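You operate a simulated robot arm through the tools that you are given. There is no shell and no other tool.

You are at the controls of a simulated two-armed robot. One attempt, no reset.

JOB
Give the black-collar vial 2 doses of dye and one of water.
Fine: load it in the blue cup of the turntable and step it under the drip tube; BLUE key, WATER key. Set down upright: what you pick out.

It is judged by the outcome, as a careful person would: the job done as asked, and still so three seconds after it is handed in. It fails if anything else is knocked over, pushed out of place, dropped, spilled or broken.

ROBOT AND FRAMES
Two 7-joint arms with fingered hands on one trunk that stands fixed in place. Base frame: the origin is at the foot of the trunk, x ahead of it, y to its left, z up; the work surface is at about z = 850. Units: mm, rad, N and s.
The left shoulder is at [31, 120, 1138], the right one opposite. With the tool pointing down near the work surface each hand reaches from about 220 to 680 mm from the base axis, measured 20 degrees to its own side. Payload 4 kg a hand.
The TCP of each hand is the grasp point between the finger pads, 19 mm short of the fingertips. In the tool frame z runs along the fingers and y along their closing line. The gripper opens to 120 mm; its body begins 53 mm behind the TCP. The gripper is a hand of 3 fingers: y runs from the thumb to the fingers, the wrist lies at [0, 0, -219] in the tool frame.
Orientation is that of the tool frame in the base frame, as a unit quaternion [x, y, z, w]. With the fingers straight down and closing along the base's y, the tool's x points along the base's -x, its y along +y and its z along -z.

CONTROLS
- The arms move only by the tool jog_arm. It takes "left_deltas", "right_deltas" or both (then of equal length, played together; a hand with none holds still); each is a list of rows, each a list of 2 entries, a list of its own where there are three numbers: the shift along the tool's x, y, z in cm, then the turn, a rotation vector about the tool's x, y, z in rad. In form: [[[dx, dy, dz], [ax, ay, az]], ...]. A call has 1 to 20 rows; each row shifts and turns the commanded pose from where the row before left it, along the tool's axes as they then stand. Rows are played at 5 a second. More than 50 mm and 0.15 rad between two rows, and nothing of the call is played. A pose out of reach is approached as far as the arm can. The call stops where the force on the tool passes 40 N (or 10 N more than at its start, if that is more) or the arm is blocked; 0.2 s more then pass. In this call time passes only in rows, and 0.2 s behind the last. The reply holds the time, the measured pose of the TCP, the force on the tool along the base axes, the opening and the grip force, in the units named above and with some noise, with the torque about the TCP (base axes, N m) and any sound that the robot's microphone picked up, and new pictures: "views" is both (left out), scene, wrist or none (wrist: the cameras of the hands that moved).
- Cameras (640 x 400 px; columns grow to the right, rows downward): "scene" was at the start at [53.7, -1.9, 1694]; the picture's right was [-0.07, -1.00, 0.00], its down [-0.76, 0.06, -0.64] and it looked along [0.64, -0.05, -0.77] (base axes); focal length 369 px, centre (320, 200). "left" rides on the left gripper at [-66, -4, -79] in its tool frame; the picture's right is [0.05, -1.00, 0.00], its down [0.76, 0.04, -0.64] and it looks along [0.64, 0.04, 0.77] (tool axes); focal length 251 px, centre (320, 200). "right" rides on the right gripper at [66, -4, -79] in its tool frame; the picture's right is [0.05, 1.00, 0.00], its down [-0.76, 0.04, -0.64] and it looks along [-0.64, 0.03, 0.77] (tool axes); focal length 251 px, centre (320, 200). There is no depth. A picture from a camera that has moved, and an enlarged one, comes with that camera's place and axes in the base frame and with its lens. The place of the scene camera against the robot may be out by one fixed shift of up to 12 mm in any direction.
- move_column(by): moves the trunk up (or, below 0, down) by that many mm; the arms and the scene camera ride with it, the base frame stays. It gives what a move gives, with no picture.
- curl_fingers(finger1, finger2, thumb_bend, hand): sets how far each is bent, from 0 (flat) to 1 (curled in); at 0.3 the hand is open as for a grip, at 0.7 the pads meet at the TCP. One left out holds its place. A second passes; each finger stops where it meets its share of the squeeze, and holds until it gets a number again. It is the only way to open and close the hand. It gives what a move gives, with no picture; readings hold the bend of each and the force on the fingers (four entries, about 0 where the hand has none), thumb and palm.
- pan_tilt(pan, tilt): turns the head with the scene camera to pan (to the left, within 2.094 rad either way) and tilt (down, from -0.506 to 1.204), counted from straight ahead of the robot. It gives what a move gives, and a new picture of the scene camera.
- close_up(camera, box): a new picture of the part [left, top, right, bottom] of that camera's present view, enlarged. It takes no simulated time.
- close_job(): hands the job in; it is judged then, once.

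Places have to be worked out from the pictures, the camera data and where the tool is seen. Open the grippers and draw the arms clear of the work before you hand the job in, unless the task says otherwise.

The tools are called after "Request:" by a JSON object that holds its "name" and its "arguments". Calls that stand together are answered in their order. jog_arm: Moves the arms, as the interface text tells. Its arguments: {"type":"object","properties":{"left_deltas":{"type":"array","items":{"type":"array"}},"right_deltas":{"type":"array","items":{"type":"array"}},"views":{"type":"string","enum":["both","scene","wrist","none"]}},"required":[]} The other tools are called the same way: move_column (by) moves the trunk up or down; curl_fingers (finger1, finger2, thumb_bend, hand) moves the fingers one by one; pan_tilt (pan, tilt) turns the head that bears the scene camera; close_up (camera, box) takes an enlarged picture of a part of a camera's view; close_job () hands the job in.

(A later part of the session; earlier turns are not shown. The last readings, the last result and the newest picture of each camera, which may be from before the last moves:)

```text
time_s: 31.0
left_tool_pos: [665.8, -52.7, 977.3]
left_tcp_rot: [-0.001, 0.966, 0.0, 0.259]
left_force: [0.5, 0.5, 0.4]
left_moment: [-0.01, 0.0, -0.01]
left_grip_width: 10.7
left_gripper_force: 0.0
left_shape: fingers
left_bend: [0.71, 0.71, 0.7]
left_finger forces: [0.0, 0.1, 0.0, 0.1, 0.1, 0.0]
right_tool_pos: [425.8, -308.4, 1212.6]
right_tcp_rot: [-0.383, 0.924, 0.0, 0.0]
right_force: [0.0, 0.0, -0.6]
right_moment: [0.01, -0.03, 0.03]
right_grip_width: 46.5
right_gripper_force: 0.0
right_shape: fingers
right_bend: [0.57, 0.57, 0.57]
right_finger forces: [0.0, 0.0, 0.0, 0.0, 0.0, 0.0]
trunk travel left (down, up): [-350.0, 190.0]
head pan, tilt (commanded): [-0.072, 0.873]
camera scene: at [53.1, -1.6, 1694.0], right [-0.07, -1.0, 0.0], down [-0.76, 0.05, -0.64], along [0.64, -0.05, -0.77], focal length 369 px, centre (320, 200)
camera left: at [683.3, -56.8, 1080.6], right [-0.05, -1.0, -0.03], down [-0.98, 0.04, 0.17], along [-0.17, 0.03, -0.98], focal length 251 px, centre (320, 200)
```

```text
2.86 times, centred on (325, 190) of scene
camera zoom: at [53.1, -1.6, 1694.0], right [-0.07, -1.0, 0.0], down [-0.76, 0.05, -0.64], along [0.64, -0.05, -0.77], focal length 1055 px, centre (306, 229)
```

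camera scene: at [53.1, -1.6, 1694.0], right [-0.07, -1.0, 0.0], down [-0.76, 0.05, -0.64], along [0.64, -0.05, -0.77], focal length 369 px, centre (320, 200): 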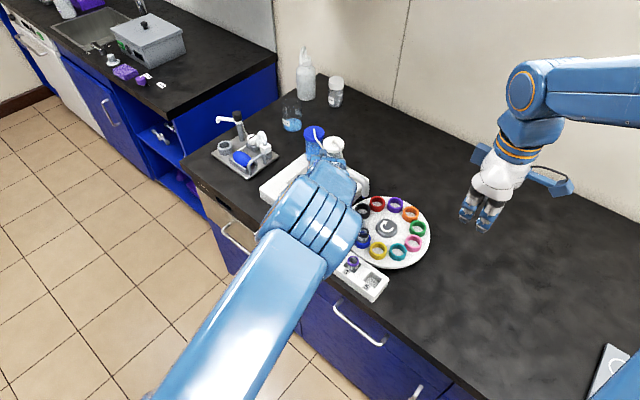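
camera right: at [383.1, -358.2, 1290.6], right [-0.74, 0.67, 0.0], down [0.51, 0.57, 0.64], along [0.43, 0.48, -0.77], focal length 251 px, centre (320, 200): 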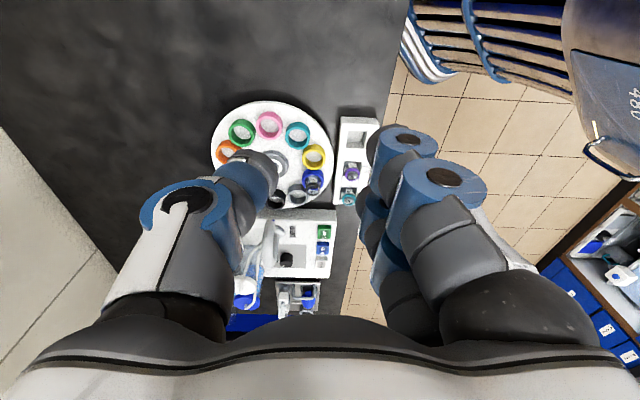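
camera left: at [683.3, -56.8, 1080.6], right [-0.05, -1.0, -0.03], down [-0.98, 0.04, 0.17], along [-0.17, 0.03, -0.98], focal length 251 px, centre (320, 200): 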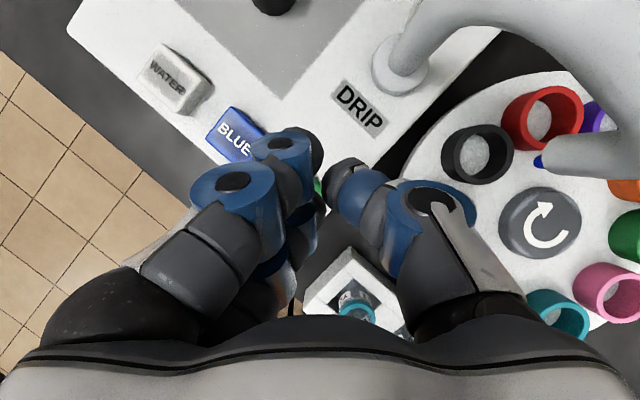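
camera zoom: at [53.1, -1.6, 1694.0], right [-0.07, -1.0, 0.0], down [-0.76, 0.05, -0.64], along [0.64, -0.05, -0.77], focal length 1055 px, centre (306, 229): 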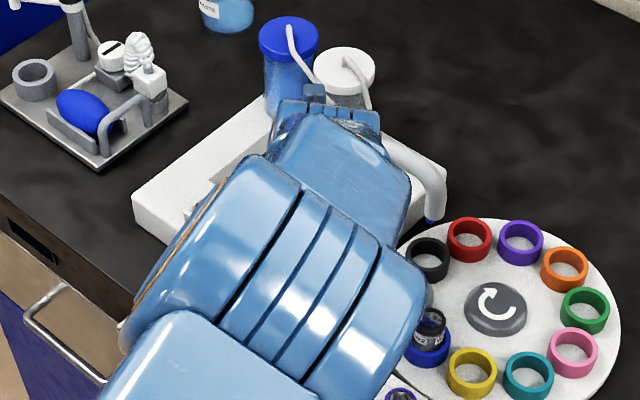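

Clearances look fine: the spout arch tops out near z≈990 and is ~60 mm from the thumb. The lowest fingertip should be right over STEP; I descend 35 mm straight down and look again.

Request:
{"name": "jog_arm", "arguments": {"left_deltas": [[[0.6, 0, 1.04], [0, 0, 0]], [[0.6, 0, 1.04], [0, 0, 0]], [[0.55, 0, 0.953], [0, 0, 0]], [[0, 0, 0], [0, 0, 0]]], "views": "wrist"}}

Request:
{"name": "close_up", "arguments": {"camera": "left", "box": [220, 100, 460, 280]}}

Request:
{"name": "close_up", "arguments": {"camera": "right", "box": [270, 180, 350, 290]}}

```text
time_s: 32.0
left_tool_pos: [665.1, -52.5, 941.6]
left_tcp_rot: [0.0, 0.966, 0.0, 0.259]
left_force: [-0.2, 0.9, 0.8]
left_moment: [0.0, -0.01, -0.01]
left_grip_width: 10.6
left_gripper_force: 0.0
left_shape: fingers
left_bend: [0.71, 0.71, 0.7]
left_finger forces: [0.0, 0.0, 0.0, 0.0, 0.1, 0.0]
right_tool_pos: [426.7, -307.8, 1211.0]
right_tcp_rot: [-0.382, 0.924, -0.001, 0.0]
right_force: [-0.6, -0.3, -1.5]
right_moment: [0.02, -0.03, 0.01]
right_grip_width: 46.5
right_gripper_force: 0.0
right_shape: fingers
right_bend: [0.57, 0.57, 0.57]
right_finger forces: [0.0, 0.0, 0.0, 0.0, 0.1, 0.1]
trunk travel left (down, up): [-350.0, 190.0]
head pan, tilt (commanded): [-0.072, 0.873]
camera left: at [683.4, -55.9, 1044.6], right [-0.05, -1.0, -0.03], down [-0.98, 0.04, 0.17], along [-0.17, 0.03, -0.98], focal length 251 px, centre (320, 200)
```

left: 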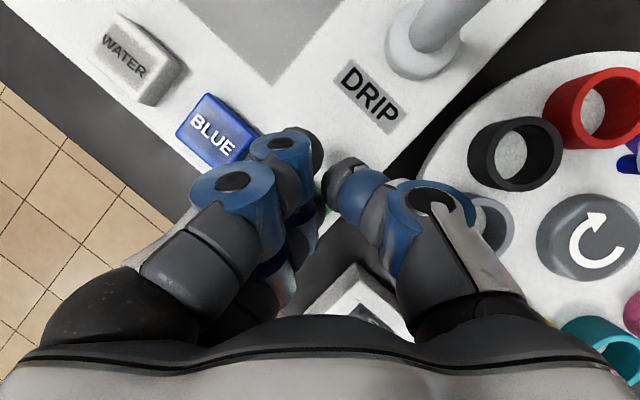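

```text
2.22 times, centred on (340, 190) of left
camera zoom: at [683.4, -55.9, 1044.6], right [-0.05, -1.0, -0.03], down [-0.98, 0.04, 0.17], along [-0.17, 0.03, -0.98], focal length 559 px, centre (276, 222)
```

zoom: 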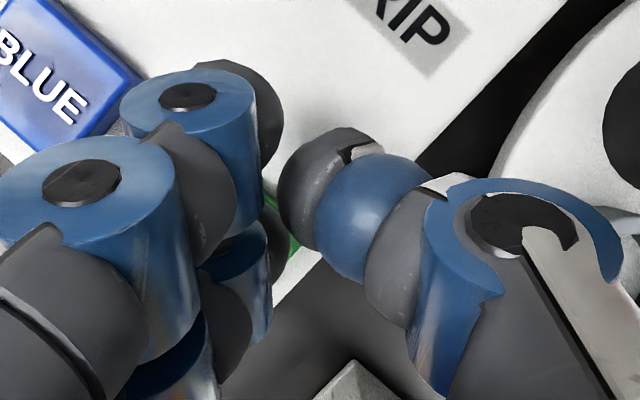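

```text
3.64 times, centred on (310, 235) of right
camera zoom: at [382.2, -358.4, 1290.8], right [-0.74, 0.67, 0.0], down [0.51, 0.57, 0.64], along [0.43, 0.48, -0.77], focal length 914 px, centre (356, 73)
```

zoom: 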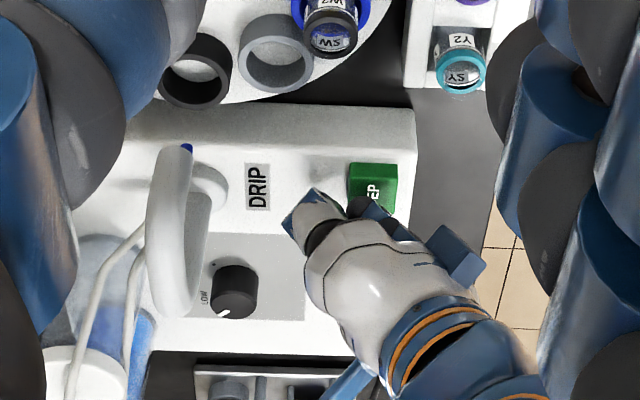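

Fingertip is over the STEP key, ~13 mm above it. I go down 10 mm, then continue in small steps until the key clicks.

Request:
{"name": "jog_arm", "arguments": {"left_deltas": [[[0.2, 0, 0.346], [0, 0, 0]], [[0.2, 0, 0.346], [0, 0, 0]], [[0.1, 0, 0.173], [0, 0, 0]], [[0, 0, 0], [0, 0, 0]]], "views": "none"}}

```text
time_s: 33.0
left_tool_pos: [664.7, -53.4, 932.9]
left_tcp_rot: [0.0, 0.966, -0.001, 0.259]
left_force: [-1.5, 1.0, 4.0]
left_moment: [0.06, 0.07, 0.05]
left_grip_width: 10.9
left_gripper_force: 2.1
left_shape: fingers
left_bend: [0.71, 0.71, 0.7]
left_finger forces: [0.0, 4.0, 0.1, 0.1, 0.1, 0.0]
right_tool_pos: [425.4, -309.0, 1212.0]
right_tcp_rot: [-0.384, 0.924, 0.0, 0.0]
right_force: [-0.6, -0.5, -0.1]
right_moment: [0.03, 0.0, -0.02]
right_grip_width: 46.5
right_gripper_force: 0.0
right_shape: fingers
right_bend: [0.57, 0.57, 0.57]
right_finger forces: [0.0, 0.0, 0.0, 0.1, 0.0, 0.0]
trunk travel left (down, up): [-350.0, 190.0]
head pan, tilt (commanded): [-0.072, 0.873]
heard: click
```

A click was heard with finger 2 at 4 N — the STEP key registered. I lift 12 mm to release it and look at the turntable.

Request:
{"name": "jog_arm", "arguments": {"left_deltas": [[[-0.3, 0, -0.52], [0, 0, 0]], [[-0.3, 0, -0.52], [0, 0, 0]], [[0, 0, 0], [0, 0, 0]], [[0, 0, 0], [0, 0, 0]]], "views": "both"}}

Request:
{"name": "close_up", "arguments": {"camera": "right", "box": [200, 90, 390, 290]}}

```text
time_s: 34.0
left_tool_pos: [664.1, -52.8, 945.2]
left_tcp_rot: [0.0, 0.966, 0.0, 0.259]
left_force: [0.0, -0.1, -0.3]
left_moment: [-0.01, -0.01, 0.0]
left_grip_width: 10.7
left_gripper_force: 0.1
left_shape: fingers
left_bend: [0.71, 0.71, 0.7]
left_finger forces: [0.0, 0.0, 0.0, 0.0, 0.0, 0.0]
right_tool_pos: [426.2, -308.9, 1211.7]
right_tcp_rot: [-0.383, 0.924, 0.0, 0.0]
right_force: [-0.1, 0.4, 0.3]
right_moment: [-0.01, -0.01, 0.01]
right_grip_width: 46.8
right_gripper_force: 0.0
right_shape: fingers
right_bend: [0.57, 0.57, 0.57]
right_finger forces: [0.1, 0.1, 0.0, 0.1, 0.0, 0.0]
trunk travel left (down, up): [-350.0, 190.0]
head pan, tilt (commanded): [-0.072, 0.873]
camera scene: at [53.6, -2.0, 1694.0], right [-0.07, -1.0, 0.0], down [-0.76, 0.06, -0.64], along [0.64, -0.05, -0.77], focal length 369 px, centre (320, 200)
camera left: at [682.9, -56.2, 1047.7], right [-0.05, -1.0, -0.03], down [-0.98, 0.04, 0.17], along [-0.17, 0.03, -0.98], focal length 251 px, centre (320, 200)
```

scene: 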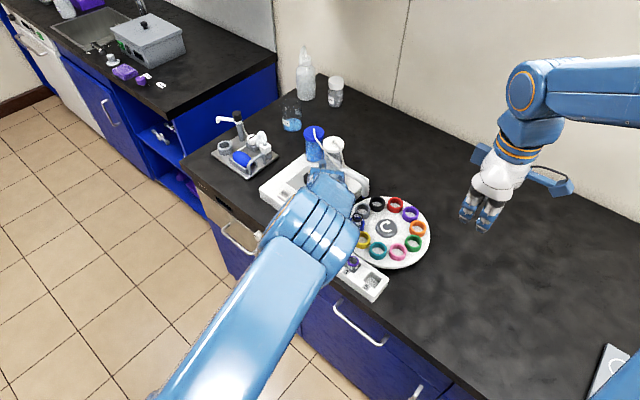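
left: 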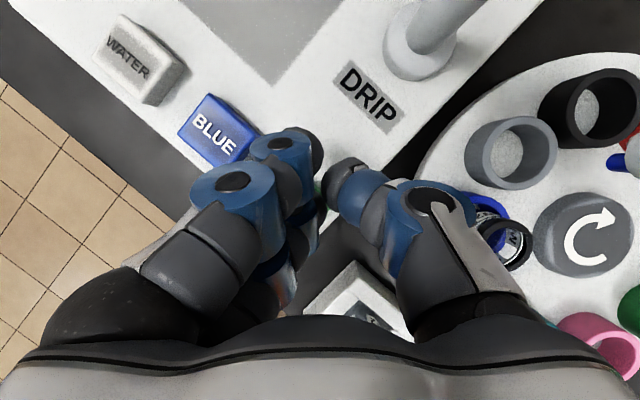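

```text
2.00 times, centred on (295, 190) of right
camera zoom: at [382.3, -358.4, 1290.7], right [-0.74, 0.67, 0.0], down [0.51, 0.57, 0.64], along [0.43, 0.48, -0.77], focal length 503 px, centre (370, 220)
```

zoom: 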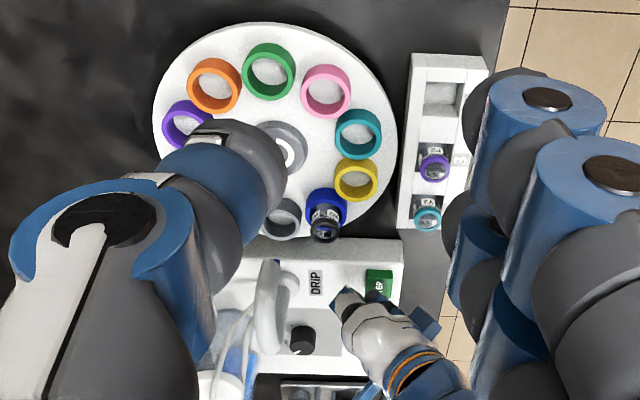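

The table stepped one place: blue is now where grey was. One more STEP brings it under the drip tube; I repeat the same press and release.

Request:
{"name": "jog_arm", "arguments": {"left_deltas": [[[0.3, 0, 0.52], [0, 0, 0]], [[0.3, 0, 0.52], [0, 0, 0]], [[0, 0, 0], [0, 0, 0]]], "views": "none"}}

```text
time_s: 34.8
left_tool_pos: [665.6, -52.6, 933.6]
left_tcp_rot: [0.0, 0.966, -0.001, 0.259]
left_force: [-1.3, 0.7, 4.5]
left_moment: [0.03, 0.06, 0.0]
left_grip_width: 10.4
left_gripper_force: 1.3
left_shape: fingers
left_bend: [0.71, 0.71, 0.7]
left_finger forces: [0.0, 3.8, 0.0, 0.0, 0.0, 0.0]
right_tool_pos: [426.0, -308.3, 1211.4]
right_tcp_rot: [-0.383, 0.924, 0.0, 0.0]
right_force: [0.1, -0.2, 0.3]
right_moment: [0.02, 0.03, -0.01]
right_grip_width: 46.6
right_gripper_force: 0.1
right_shape: fingers
right_bend: [0.57, 0.57, 0.57]
right_finger forces: [0.1, 0.0, 0.1, 0.1, 0.0, 0.1]
trunk travel left (down, up): [-350.0, 190.0]
head pan, tilt (commanded): [-0.072, 0.873]
heard: click
```

The second click was heard. I release the key by lifting and check where the blue cup stands.

Request:
{"name": "jog_arm", "arguments": {"left_deltas": [[[-0.4, 0, -0.69], [0, 0, 0]], [[-0.5, 0, -0.87], [0, 0, 0]], [[-0.5, 0, -0.87], [0, 0, 0]], [[0, 0, 0], [0, 0, 0]], [[0, 0, 0], [0, 0, 0]], [[0, 0, 0], [0, 0, 0]]], "views": "both"}}

Request:
{"name": "close_up", "arguments": {"camera": "right", "box": [200, 90, 390, 290]}}

Request:
{"name": "close_up", "arguments": {"camera": "scene", "box": [320, 160, 440, 280]}}

Request:
{"name": "close_up", "arguments": {"camera": "left", "box": [380, 20, 640, 260]}}

```text
time_s: 36.2
left_tool_pos: [665.2, -52.9, 961.2]
left_tcp_rot: [0.0, 0.966, 0.0, 0.259]
left_force: [0.1, 0.3, 0.2]
left_moment: [0.01, -0.02, 0.02]
left_grip_width: 10.7
left_gripper_force: 0.1
left_shape: fingers
left_bend: [0.71, 0.71, 0.7]
left_finger forces: [0.1, 0.0, 0.0, 0.1, 0.0, 0.0]
right_tool_pos: [427.1, -308.2, 1212.1]
right_tcp_rot: [-0.383, 0.924, 0.0, 0.0]
right_force: [0.0, 0.3, 1.2]
right_moment: [-0.01, -0.02, 0.01]
right_grip_width: 46.7
right_gripper_force: 0.0
right_shape: fingers
right_bend: [0.57, 0.57, 0.57]
right_finger forces: [0.0, 0.1, 0.1, 0.0, 0.1, 0.0]
trunk travel left (down, up): [-350.0, 190.0]
head pan, tilt (commanded): [-0.072, 0.873]
camera scene: at [53.7, -2.0, 1694.0], right [-0.07, -1.0, 0.0], down [-0.76, 0.06, -0.64], along [0.64, -0.05, -0.77], focal length 369 px, centre (320, 200)
camera left: at [683.2, -56.0, 1063.8], right [-0.05, -1.0, -0.03], down [-0.98, 0.04, 0.17], along [-0.17, 0.03, -0.98], focal length 251 px, centre (320, 200)
```

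scene: 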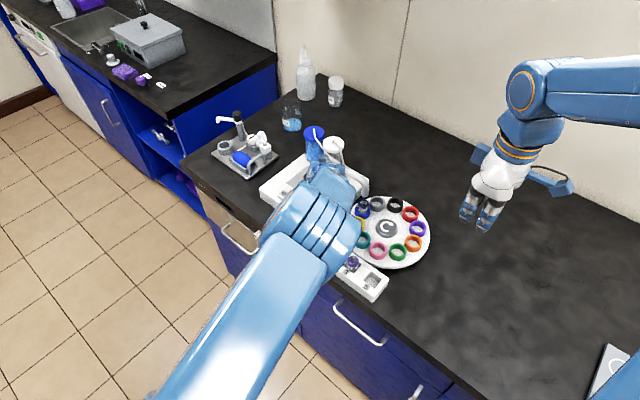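
left: 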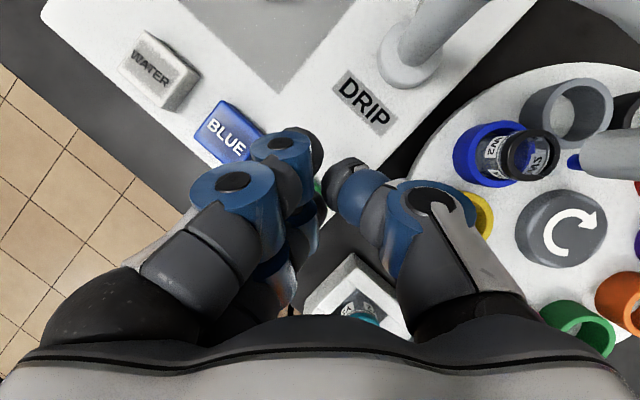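

```text
2.00 times, centred on (295, 190) of right
camera zoom: at [382.4, -358.4, 1290.7], right [-0.74, 0.67, 0.0], down [0.51, 0.57, 0.64], along [0.43, 0.48, -0.77], focal length 503 px, centre (370, 220)
```

zoom: 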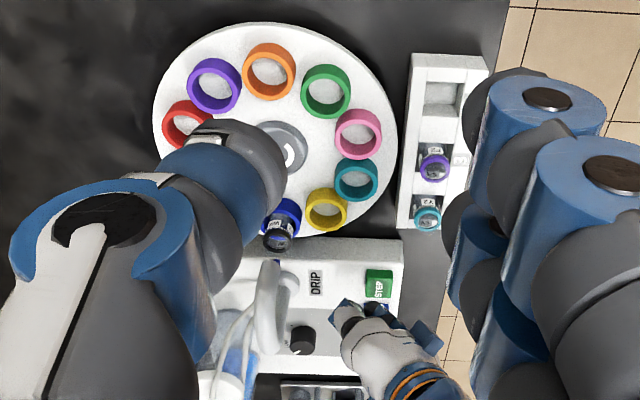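

```text
3.33 times, centred on (380, 220) of scene
camera zoom: at [53.7, -2.0, 1694.0], right [-0.07, -1.0, 0.0], down [-0.76, 0.06, -0.64], along [0.64, -0.05, -0.77], focal length 1230 px, centre (120, 133)
```

zoom: 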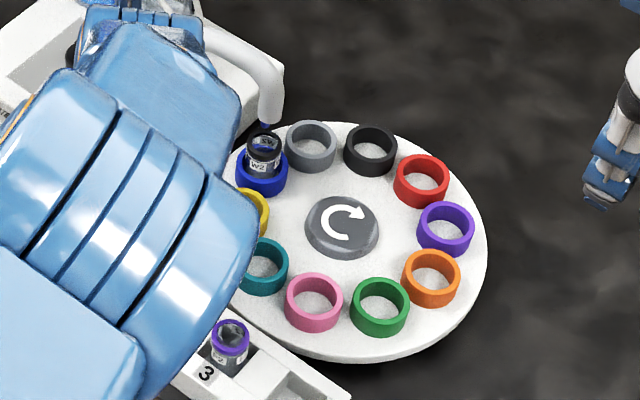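

```text
1.67 times, centred on (510, 140) of left
camera zoom: at [683.2, -56.0, 1063.8], right [-0.05, -1.0, -0.03], down [-0.98, 0.04, 0.17], along [-0.17, 0.03, -0.98], focal length 419 px, centre (3, 300)
```

zoom: 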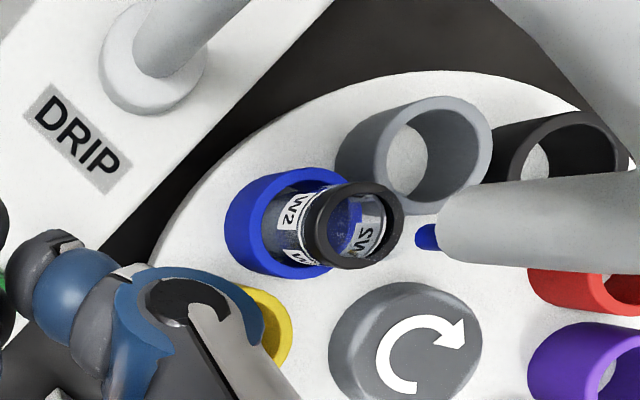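

Blue cup is now at the drip position. I verify the alignment of tip and vial mouth closely from all cameras before dispensing.

Request:
{"name": "close_up", "arguments": {"camera": "scene", "box": [350, 185, 385, 220]}}

Request:
{"name": "close_up", "arguments": {"camera": "right", "box": [220, 180, 300, 250]}}

Request:
{"name": "close_up", "arguments": {"camera": "left", "box": [450, 110, 600, 200]}}

```text
11.43 times, centred on (368, 202) of scene
camera zoom: at [53.7, -2.0, 1694.0], right [-0.07, -1.0, 0.0], down [-0.76, 0.06, -0.64], along [0.64, -0.05, -0.77], focal length 4219 px, centre (-223, 171)
```

zoom: 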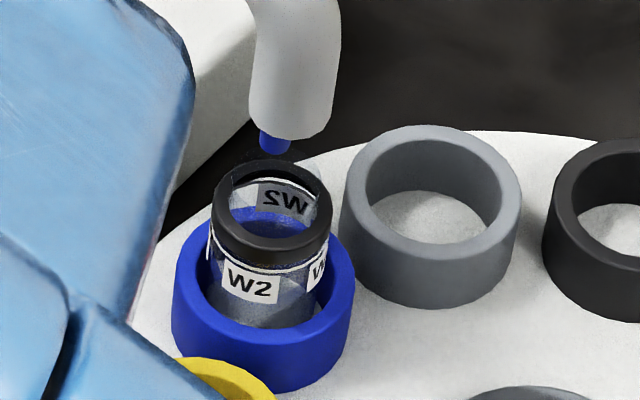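

```text
5.71 times, centred on (260, 215) of right
camera zoom: at [382.4, -358.4, 1290.7], right [-0.74, 0.67, 0.0], down [0.51, 0.57, 0.64], along [0.43, 0.48, -0.77], focal length 1437 px, centre (663, 114)
```

zoom: 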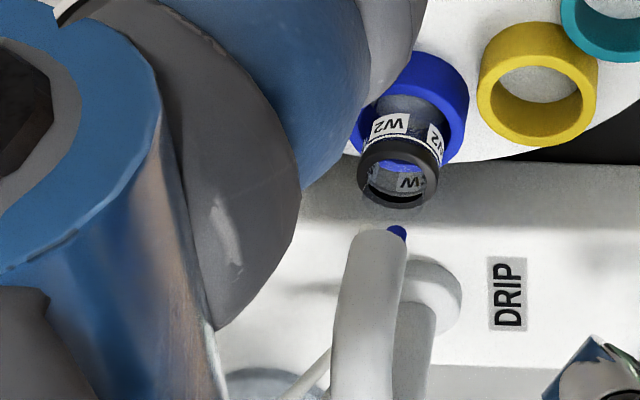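

```text
4.27 times, centred on (525, 155) of left
camera zoom: at [683.2, -56.0, 1063.8], right [-0.05, -1.0, -0.03], down [-0.98, 0.04, 0.17], along [-0.17, 0.03, -0.98], focal length 1073 px, centre (-555, 392)
```

zoom: 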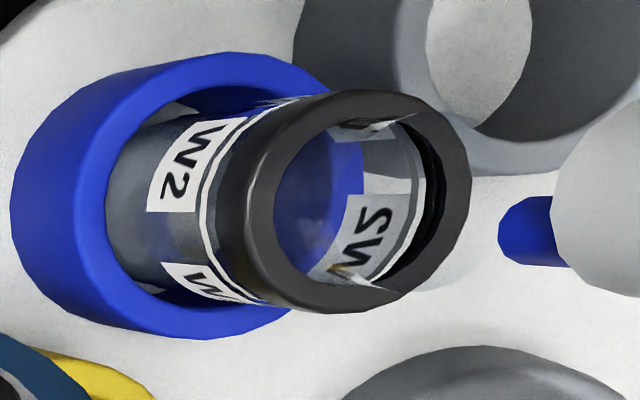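

Triangulated tip ≈ (674,-166,947), vial mouth centre ≈ (676,-168): aligned within 3 mm. I move the left fingertip over BLUE at the same height and verify.

Request:
{"name": "jog_arm", "arguments": {"left_deltas": [[[-1.18, 1.41, 0.68], [0, 0, 0]], [[-1.18, 1.41, 0.68], [0, 0, 0]], [[-1.18, 1.41, 0.68], [0, 0, 0]], [[0, 0, 0], [0, 0, 0]]], "views": "both"}}

Request:
{"name": "close_up", "arguments": {"camera": "left", "box": [220, 100, 460, 280]}}

Request:
{"name": "close_up", "arguments": {"camera": "right", "box": [250, 190, 350, 290]}}

```text
time_s: 37.2
left_tool_pos: [705.6, -10.3, 963.2]
left_tcp_rot: [0.001, 0.966, 0.0, 0.259]
left_force: [0.7, -0.4, 1.2]
left_moment: [0.03, -0.03, -0.02]
left_grip_width: 10.4
left_gripper_force: 0.0
left_shape: fingers
left_bend: [0.71, 0.71, 0.7]
left_finger forces: [0.0, 0.0, 0.0, 0.0, 0.0, 0.0]
right_tool_pos: [427.4, -308.7, 1211.0]
right_tcp_rot: [-0.383, 0.924, 0.0, -0.001]
right_force: [-0.5, -1.0, -0.8]
right_moment: [0.02, -0.04, 0.01]
right_grip_width: 46.8
right_gripper_force: 0.0
right_shape: fingers
right_bend: [0.57, 0.57, 0.57]
right_finger forces: [0.0, 0.0, 0.0, 0.1, 0.1, 0.0]
trunk travel left (down, up): [-350.0, 190.0]
head pan, tilt (commanded): [-0.072, 0.873]
camera scene: at [53.4, -2.6, 1694.0], right [-0.07, -1.0, 0.0], down [-0.76, 0.06, -0.64], along [0.64, -0.05, -0.77], focal length 369 px, centre (320, 200)
camera left: at [723.7, -14.1, 1064.8], right [-0.05, -1.0, -0.03], down [-0.98, 0.04, 0.17], along [-0.17, 0.04, -0.98], focal length 251 px, centre (320, 200)
```

scene: 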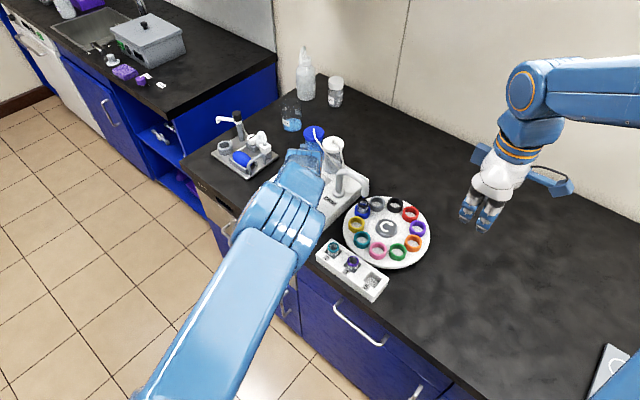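
left: 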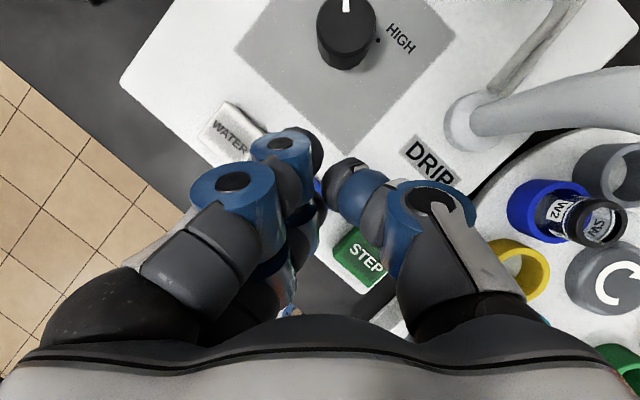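

```text
2.22 times, centred on (340, 190) of left
camera zoom: at [723.7, -14.1, 1064.8], right [-0.05, -1.0, -0.03], down [-0.98, 0.04, 0.17], along [-0.17, 0.04, -0.98], focal length 559 px, centre (276, 222)
```

zoom: 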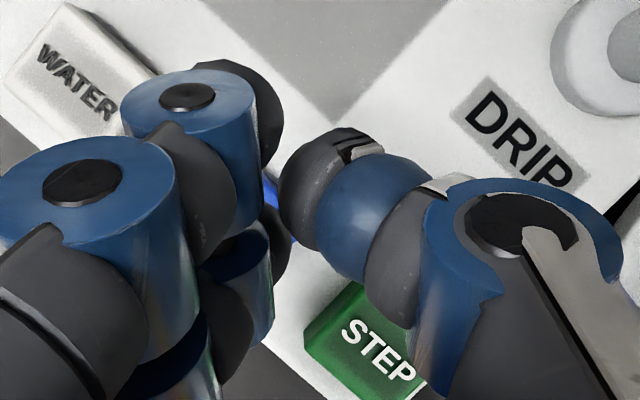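

```text
4.00 times, centred on (300, 240) of right
camera zoom: at [382.1, -358.8, 1290.7], right [-0.74, 0.67, 0.0], down [0.51, 0.57, 0.64], along [0.43, 0.48, -0.77], focal length 1006 px, centre (400, 40)
```

zoom: 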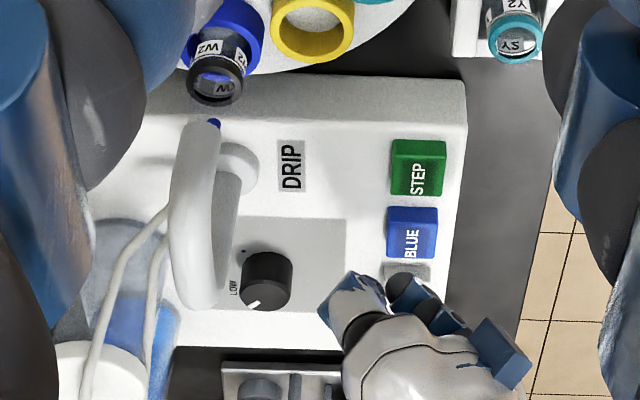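

The fingertip sits over BLUE just as it did over STEP. I press once: down 28.5 mm, brief, and back up.

Request:
{"name": "jog_arm", "arguments": {"left_deltas": [[[0.5, 0, 0.866], [0, 0, 0]], [[0.5, 0, 0.866], [0, 0, 0]], [[0.25, 0, 0.433], [0, 0, 0]], [[0.175, 0, 0.303], [0, 0, 0]], [[0, 0, 0], [0, 0, 0]], [[-0.35, 0, -0.606], [0, 0, 0]], [[-0.25, 0, -0.433], [0, 0, 0]], [[0, 0, 0], [0, 0, 0]]], "views": "both"}}

Request:
{"name": "close_up", "arguments": {"camera": "scene", "box": [350, 180, 385, 220]}}

Request:
{"name": "close_up", "arguments": {"camera": "left", "box": [480, 110, 640, 260]}}

```text
time_s: 39.0
left_tool_pos: [706.7, -10.2, 944.2]
left_tcp_rot: [-0.001, 0.966, 0.0, 0.259]
left_force: [0.5, 0.1, 0.3]
left_moment: [0.01, 0.02, -0.01]
left_grip_width: 10.5
left_gripper_force: 0.1
left_shape: fingers
left_bend: [0.71, 0.71, 0.7]
left_finger forces: [0.0, 0.0, 0.2, 0.0, 0.1, 0.0]
right_tool_pos: [427.3, -307.7, 1210.4]
right_tcp_rot: [-0.382, 0.924, -0.001, 0.0]
right_force: [-0.4, 0.3, 0.1]
right_moment: [-0.01, -0.01, 0.03]
right_grip_width: 46.7
right_gripper_force: 0.0
right_shape: fingers
right_bend: [0.57, 0.57, 0.57]
right_finger forces: [0.0, 0.0, 0.1, 0.0, 0.1, 0.0]
trunk travel left (down, up): [-350.0, 190.0]
head pan, tilt (commanded): [-0.072, 0.873]
heard: click
camera scene: at [53.9, -2.0, 1694.0], right [-0.07, -1.0, 0.0], down [-0.76, 0.06, -0.64], along [0.64, -0.05, -0.77], focal length 369 px, centre (320, 200)
camera left: at [724.8, -13.8, 1046.7], right [-0.05, -1.0, -0.03], down [-0.98, 0.04, 0.18], along [-0.17, 0.04, -0.98], focal length 251 px, centre (320, 200)
```

scene: 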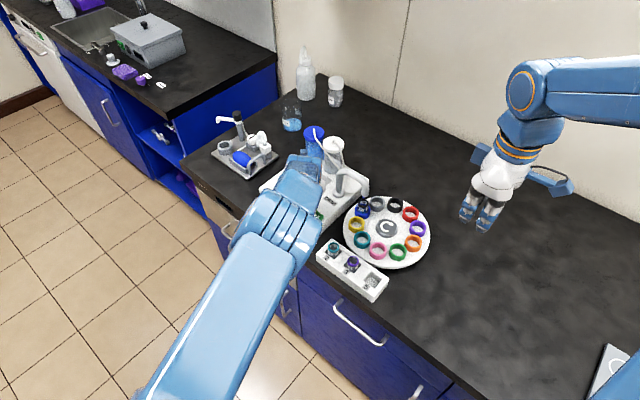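
left: 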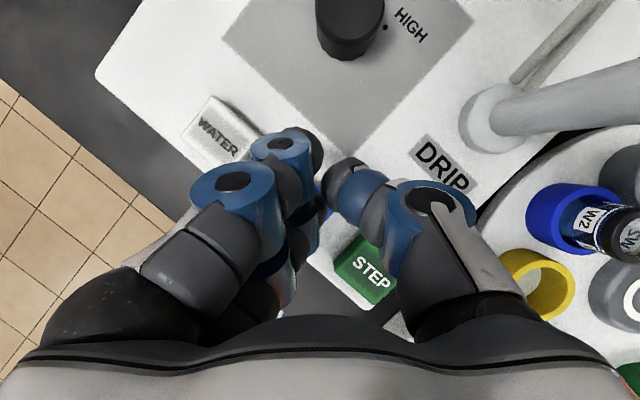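

```text
10.00 times, centred on (368, 200) of scene
camera zoom: at [53.9, -2.0, 1694.0], right [-0.07, -1.0, 0.0], down [-0.76, 0.06, -0.64], along [0.64, -0.05, -0.77], focal length 3692 px, centre (-155, 200)
```

zoom: 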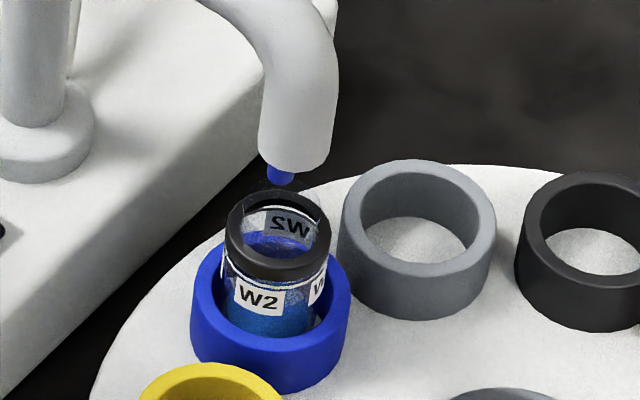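

```text
2.67 times, centred on (560, 185) of left
camera zoom: at [724.8, -13.8, 1046.7], right [-0.05, -1.0, -0.03], down [-0.98, 0.04, 0.18], along [-0.17, 0.04, -0.98], focal length 670 px, centre (-320, 240)
```

zoom: 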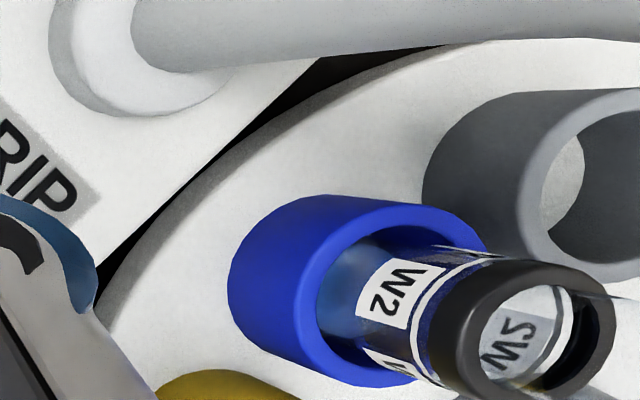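

Click heard, and dye is now visible in the vial. I zoom in on the vial to judge how much one press gave.

Request:
{"name": "close_up", "arguments": {"camera": "scene", "box": [356, 194, 376, 214]}}

Request:
{"name": "close_up", "arguments": {"camera": "right", "box": [230, 180, 290, 230]}}

Request:
{"name": "close_up", "arguments": {"camera": "scene", "box": [300, 165, 320, 190]}}

```text
16.00 times, centred on (366, 204) of scene
camera zoom: at [53.9, -2.0, 1694.0], right [-0.07, -1.0, 0.0], down [-0.76, 0.06, -0.64], along [0.64, -0.05, -0.77], focal length 5907 px, centre (-416, 136)
```

zoom: 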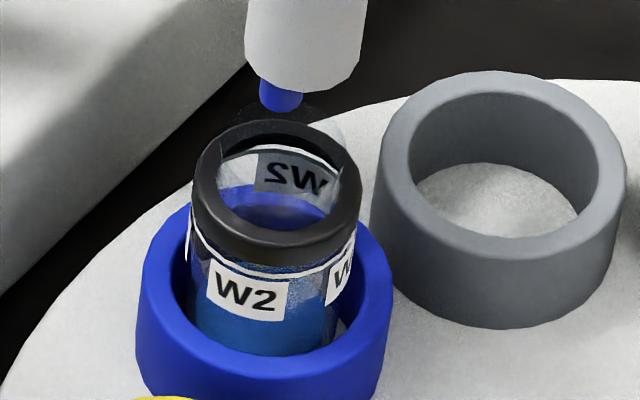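

```text
8.00 times, centred on (260, 205) of right
camera zoom: at [382.5, -358.4, 1290.7], right [-0.74, 0.67, 0.0], down [0.51, 0.57, 0.64], along [0.43, 0.48, -0.77], focal length 2012 px, centre (800, 160)
```

zoom: 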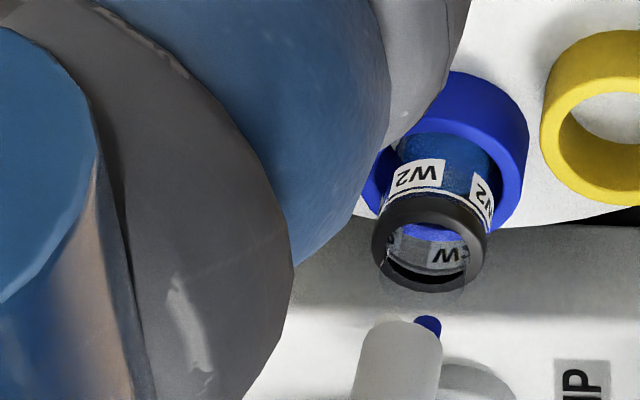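

```text
16.00 times, centred on (310, 178) of scene
camera zoom: at [53.9, -2.0, 1694.0], right [-0.07, -1.0, 0.0], down [-0.76, 0.06, -0.64], along [0.64, -0.05, -0.77], focal length 5907 px, centre (480, 560)
```

zoom: 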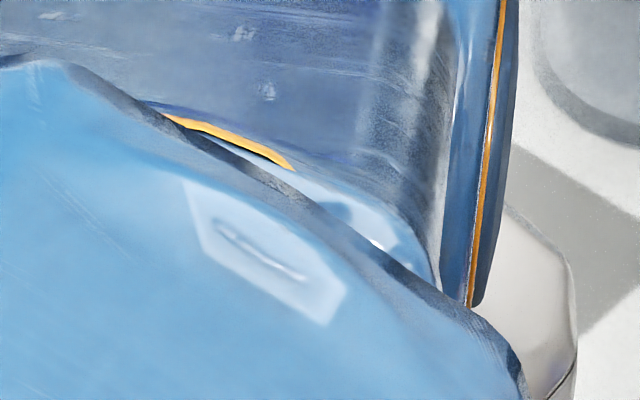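

One dose of dye went in and nothing spilled. The key is released (finger 10 mm above); I press BLUE a second time.

Request:
{"name": "jog_arm", "arguments": {"left_deltas": [[[0.25, 0, 0.433], [0, 0, 0]], [[0.175, 0, 0.303], [0, 0, 0]], [[0.175, 0, 0.303], [0, 0, 0]], [[0, 0, 0], [0, 0, 0]], [[-0.35, 0, -0.606], [0, 0, 0]], [[-0.5, 0, -0.866], [0, 0, 0]], [[-0.5, 0, -0.866], [0, 0, 0]], [[0, 0, 0], [0, 0, 0]]], "views": "both"}}

Request:
{"name": "close_up", "arguments": {"camera": "scene", "box": [356, 194, 376, 214]}}

Request:
{"name": "close_up", "arguments": {"camera": "right", "box": [230, 180, 290, 230]}}

```text
time_s: 40.8
left_tool_pos: [706.0, -10.3, 959.4]
left_tcp_rot: [0.001, 0.966, -0.001, 0.259]
left_force: [0.2, 0.2, -1.0]
left_moment: [0.03, 0.0, -0.01]
left_grip_width: 10.6
left_gripper_force: 0.0
left_shape: fingers
left_bend: [0.71, 0.71, 0.7]
left_finger forces: [0.0, 0.0, 0.0, 0.0, 0.0, 0.0]
right_tool_pos: [426.6, -307.9, 1211.0]
right_tcp_rot: [-0.383, 0.924, 0.0, 0.0]
right_force: [-0.1, -0.7, -0.1]
right_moment: [0.02, 0.03, -0.01]
right_grip_width: 46.7
right_gripper_force: 0.0
right_shape: fingers
right_bend: [0.57, 0.57, 0.57]
right_finger forces: [0.0, 0.0, 0.0, 0.0, 0.0, 0.0]
trunk travel left (down, up): [-350.0, 190.0]
head pan, tilt (commanded): [-0.072, 0.873]
heard: click
camera scene: at [53.7, -2.0, 1694.0], right [-0.07, -1.0, 0.0], down [-0.76, 0.06, -0.64], along [0.64, -0.05, -0.77], focal length 369 px, centre (320, 200)
camera left: at [723.5, -13.4, 1062.6], right [-0.05, -1.0, -0.03], down [-0.98, 0.04, 0.18], along [-0.17, 0.03, -0.98], focal length 251 px, centre (320, 200)
```

scene: 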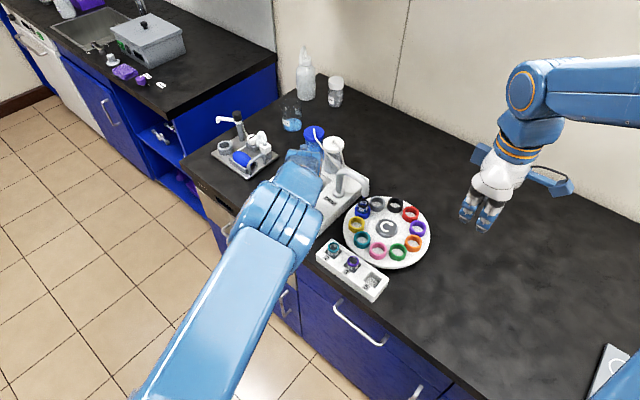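
left: 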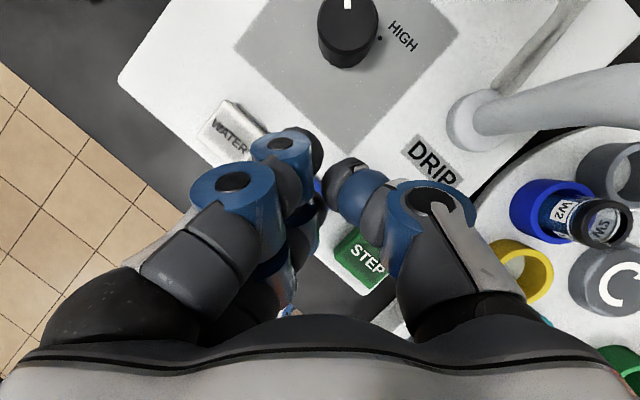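

```text
16.00 times, centred on (366, 204) of scene
camera zoom: at [53.7, -2.0, 1694.0], right [-0.07, -1.0, 0.0], down [-0.76, 0.06, -0.64], along [0.64, -0.05, -0.77], focal length 5907 px, centre (-416, 136)
```

zoom: 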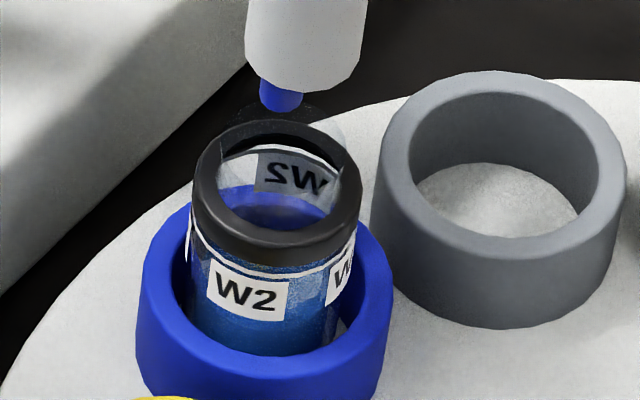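

```text
8.00 times, centred on (260, 205) of right
camera zoom: at [382.4, -358.4, 1290.7], right [-0.74, 0.67, 0.0], down [0.51, 0.57, 0.64], along [0.43, 0.48, -0.77], focal length 2012 px, centre (800, 160)
```

zoom: 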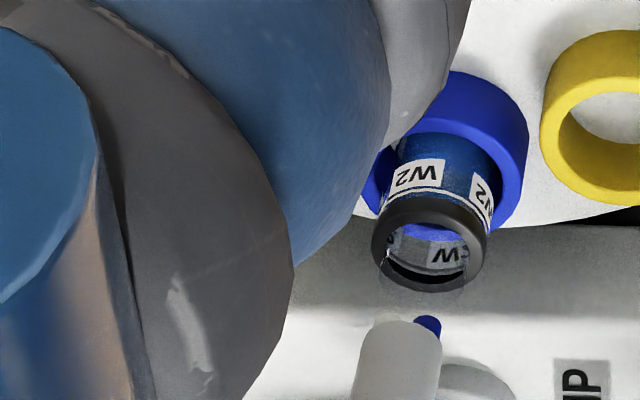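

Second BLUE click heard, no spill. Now I tilt the left hand a little more for reach and move over WATER.

Request:
{"name": "jog_arm", "arguments": {"left_deltas": [[[0, 0, 0], [0, -0.14, 0]], [[-1.0, 1.29, 0.783], [0, 0, 0]], [[-1.0, 1.29, 0.783], [0, 0, 0]], [[-1.0, 1.29, 0.783], [0, 0, 0]], [[0, 0, 0], [0, 0, 0]]], "views": "both"}}

Request:
{"name": "close_up", "arguments": {"camera": "left", "box": [220, 100, 460, 280]}}

Request:
{"name": "close_up", "arguments": {"camera": "right", "box": [250, 190, 350, 290]}}

Request:
{"name": "close_up", "arguments": {"camera": "scene", "box": [350, 185, 385, 220]}}

```text
time_s: 42.0
left_tool_pos: [743.9, 28.2, 960.5]
left_tcp_rot: [0.0, 0.945, 0.0, 0.327]
left_force: [0.1, 0.5, 0.2]
left_moment: [-0.01, 0.02, 0.04]
left_grip_width: 10.5
left_gripper_force: 0.0
left_shape: fingers
left_bend: [0.71, 0.71, 0.7]
left_finger forces: [0.0, 0.0, 0.0, 0.0, 0.0, 0.0]
right_tool_pos: [426.3, -308.4, 1211.7]
right_tcp_rot: [-0.382, 0.924, 0.001, 0.0]
right_force: [0.3, -0.1, 0.2]
right_moment: [0.0, 0.02, 0.01]
right_grip_width: 46.6
right_gripper_force: 0.1
right_shape: fingers
right_bend: [0.57, 0.57, 0.57]
right_finger forces: [0.1, 0.1, 0.0, 0.1, 0.0, 0.0]
trunk travel left (down, up): [-350.0, 190.0]
head pan, tilt (commanded): [-0.072, 0.873]
camera scene: at [53.5, -2.4, 1694.0], right [-0.07, -1.0, 0.0], down [-0.76, 0.06, -0.64], along [0.64, -0.05, -0.77], focal length 369 px, centre (320, 200)
camera left: at [747.3, 24.6, 1064.2], right [-0.04, -1.0, -0.03], down [-1.0, 0.04, 0.04], along [-0.03, 0.04, -1.0], focal length 251 px, centre (320, 200)
```

scene: 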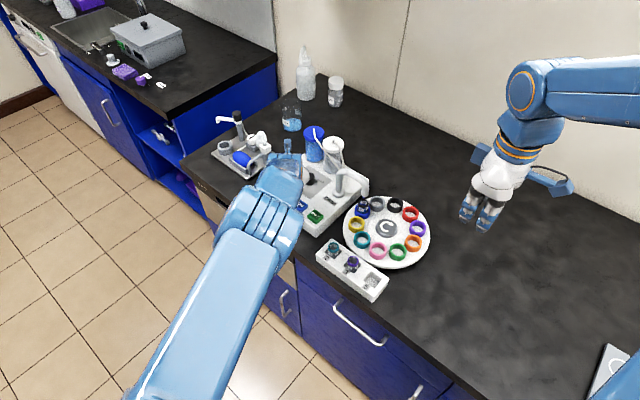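
left: 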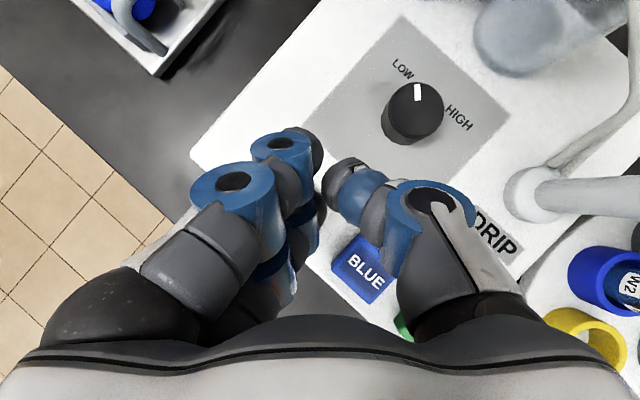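

```text
2.22 times, centred on (340, 190) of left
camera zoom: at [747.3, 24.6, 1064.2], right [-0.04, -1.0, -0.03], down [-1.0, 0.04, 0.04], along [-0.03, 0.04, -1.0], focal length 559 px, centre (276, 222)
```

zoom: 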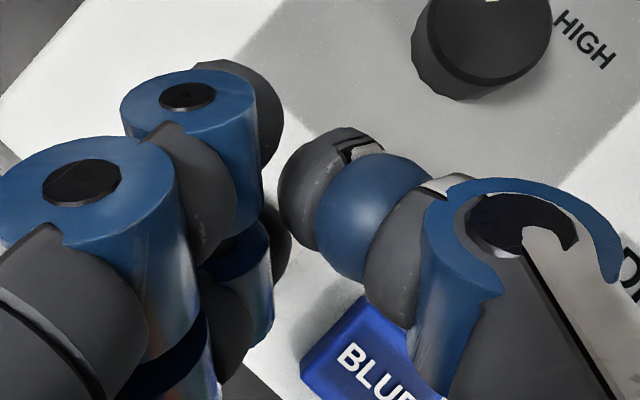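

```text
4.00 times, centred on (300, 240) of right
camera zoom: at [382.3, -358.7, 1290.6], right [-0.74, 0.67, 0.0], down [0.51, 0.57, 0.64], along [0.43, 0.48, -0.77], focal length 1006 px, centre (400, 40)
```

zoom: 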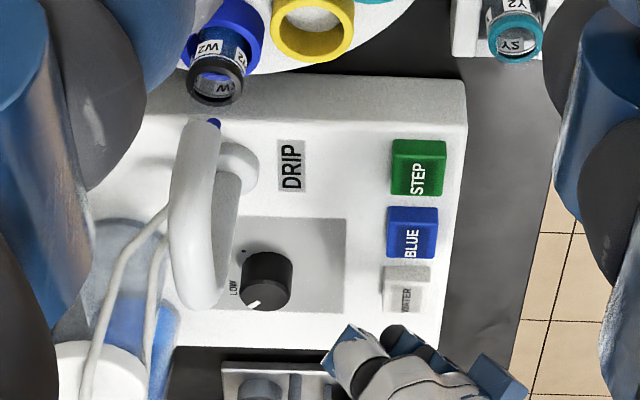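

```text
11.43 times, centred on (368, 202) of scene
camera zoom: at [53.5, -2.4, 1694.0], right [-0.07, -1.0, 0.0], down [-0.76, 0.06, -0.64], along [0.64, -0.05, -0.77], focal length 4219 px, centre (-223, 171)
```

zoom: 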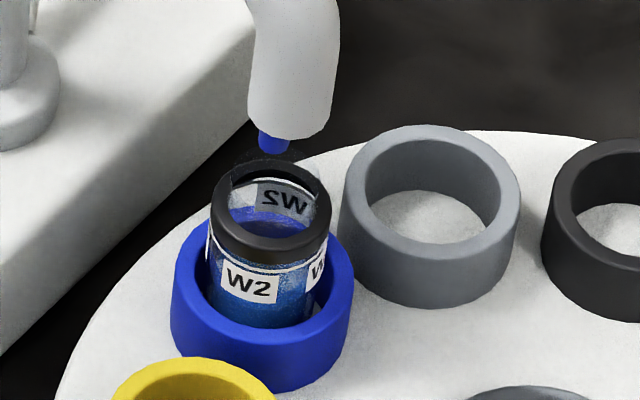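

The knob pointer clearly reads LOW. The WATER key is white and hidden under the fingers, so I zoom in to confirm the fingertip is over it.

Request:
{"name": "close_up", "arguments": {"camera": "left", "box": [270, 160, 350, 260]}}

Request:
{"name": "close_up", "arguments": {"camera": "right", "box": [285, 235, 345, 295]}}

```text
4.00 times, centred on (310, 210) of left
camera zoom: at [747.3, 24.6, 1064.2], right [-0.04, -1.0, -0.03], down [-1.0, 0.04, 0.04], along [-0.03, 0.04, -1.0], focal length 1006 px, centre (360, 160)
```

zoom: 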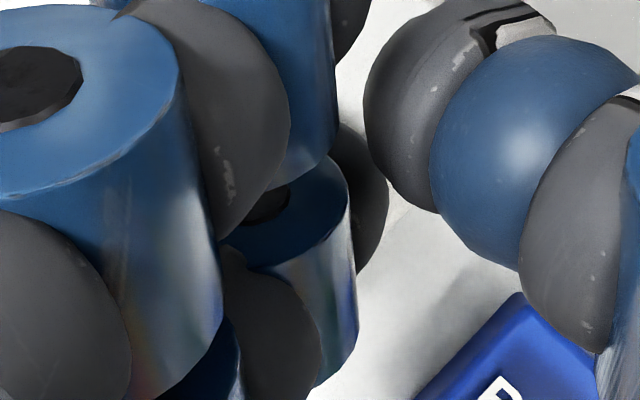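

```text
6.67 times, centred on (315, 265) of right
camera zoom: at [382.3, -358.7, 1290.6], right [-0.74, 0.67, 0.0], down [0.51, 0.57, 0.64], along [0.43, 0.48, -0.77], focal length 1676 px, centre (353, -233)
```

zoom: 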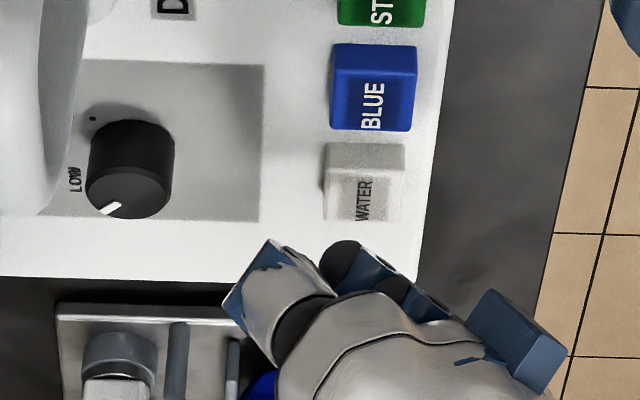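

WATER centre measures ≈ (739,44) and the fingertip is just within a few mm; I add 2 mm in y and press WATER once, then lift.

Request:
{"name": "jog_arm", "arguments": {"left_deltas": [[[0.618, 0.2, 0.786], [0, 0, 0]], [[0.618, 0, 0.786], [0, 0, 0]], [[0.309, 0, 0.393], [0, 0, 0]], [[0.155, 0, 0.196], [0, 0, 0]], [[0, 0, 0], [0, 0, 0]], [[-0.37, 0, -0.472], [0, 0, 0]], [[-0.37, 0, -0.472], [0, 0, 0]], [[0, 0, 0], [0, 0, 0]]], "views": "both"}}

Request:
{"name": "close_up", "arguments": {"camera": "scene", "box": [356, 194, 376, 214]}}

Request:
{"name": "close_up", "arguments": {"camera": "right", "box": [230, 180, 290, 230]}}

```text
time_s: 43.8
left_tool_pos: [744.4, 30.9, 943.7]
left_tcp_rot: [0.0, 0.946, 0.0, 0.325]
left_force: [0.4, 0.6, -0.2]
left_moment: [0.01, 0.0, 0.04]
left_grip_width: 10.5
left_gripper_force: 0.2
left_shape: fingers
left_bend: [0.71, 0.71, 0.7]
left_finger forces: [0.0, 0.0, 0.1, 0.0, 0.0, 0.1]
right_tool_pos: [426.8, -309.0, 1211.3]
right_tcp_rot: [-0.383, 0.924, 0.0, 0.0]
right_force: [0.9, -0.7, 0.9]
right_moment: [0.0, 0.0, 0.01]
right_grip_width: 46.8
right_gripper_force: 0.0
right_shape: fingers
right_bend: [0.57, 0.57, 0.57]
right_finger forces: [0.0, 0.0, 0.1, 0.1, 0.0, 0.0]
trunk travel left (down, up): [-350.0, 190.0]
head pan, tilt (commanded): [-0.072, 0.873]
heard: click
camera scene: at [53.9, -2.0, 1693.9], right [-0.07, -1.0, 0.0], down [-0.76, 0.06, -0.64], along [0.64, -0.05, -0.77], focal length 369 px, centre (320, 200)
camera left: at [748.4, 27.4, 1048.0], right [-0.04, -1.0, -0.03], down [-1.0, 0.04, 0.04], along [-0.03, 0.03, -1.0], focal length 251 px, centre (320, 200)
```

scene: 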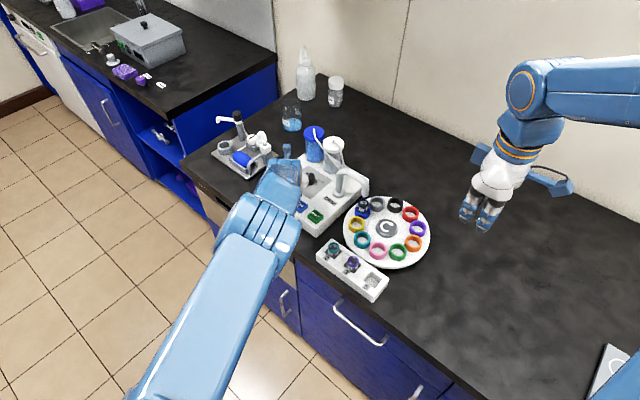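
left: 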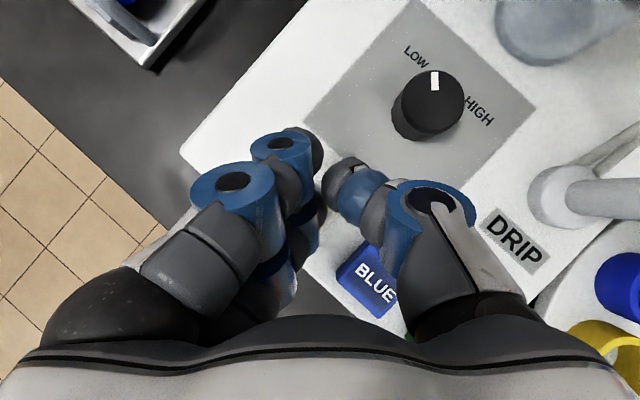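

```text
16.00 times, centred on (366, 204) of scene
camera zoom: at [53.9, -2.0, 1693.9], right [-0.07, -1.0, 0.0], down [-0.76, 0.06, -0.64], along [0.64, -0.05, -0.77], focal length 5907 px, centre (-416, 136)
```

zoom: 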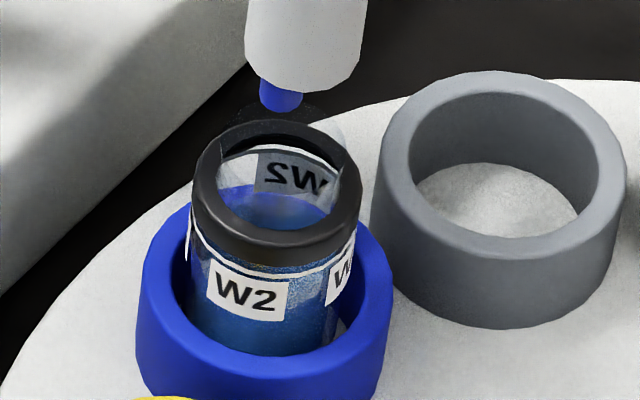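

```text
8.00 times, centred on (260, 205) of right
camera zoom: at [382.5, -358.4, 1290.7], right [-0.74, 0.67, 0.0], down [0.51, 0.57, 0.64], along [0.43, 0.48, -0.77], focal length 2012 px, centre (800, 160)
```

zoom: 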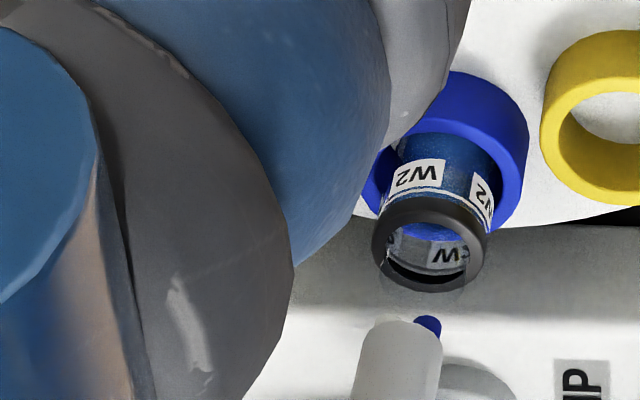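

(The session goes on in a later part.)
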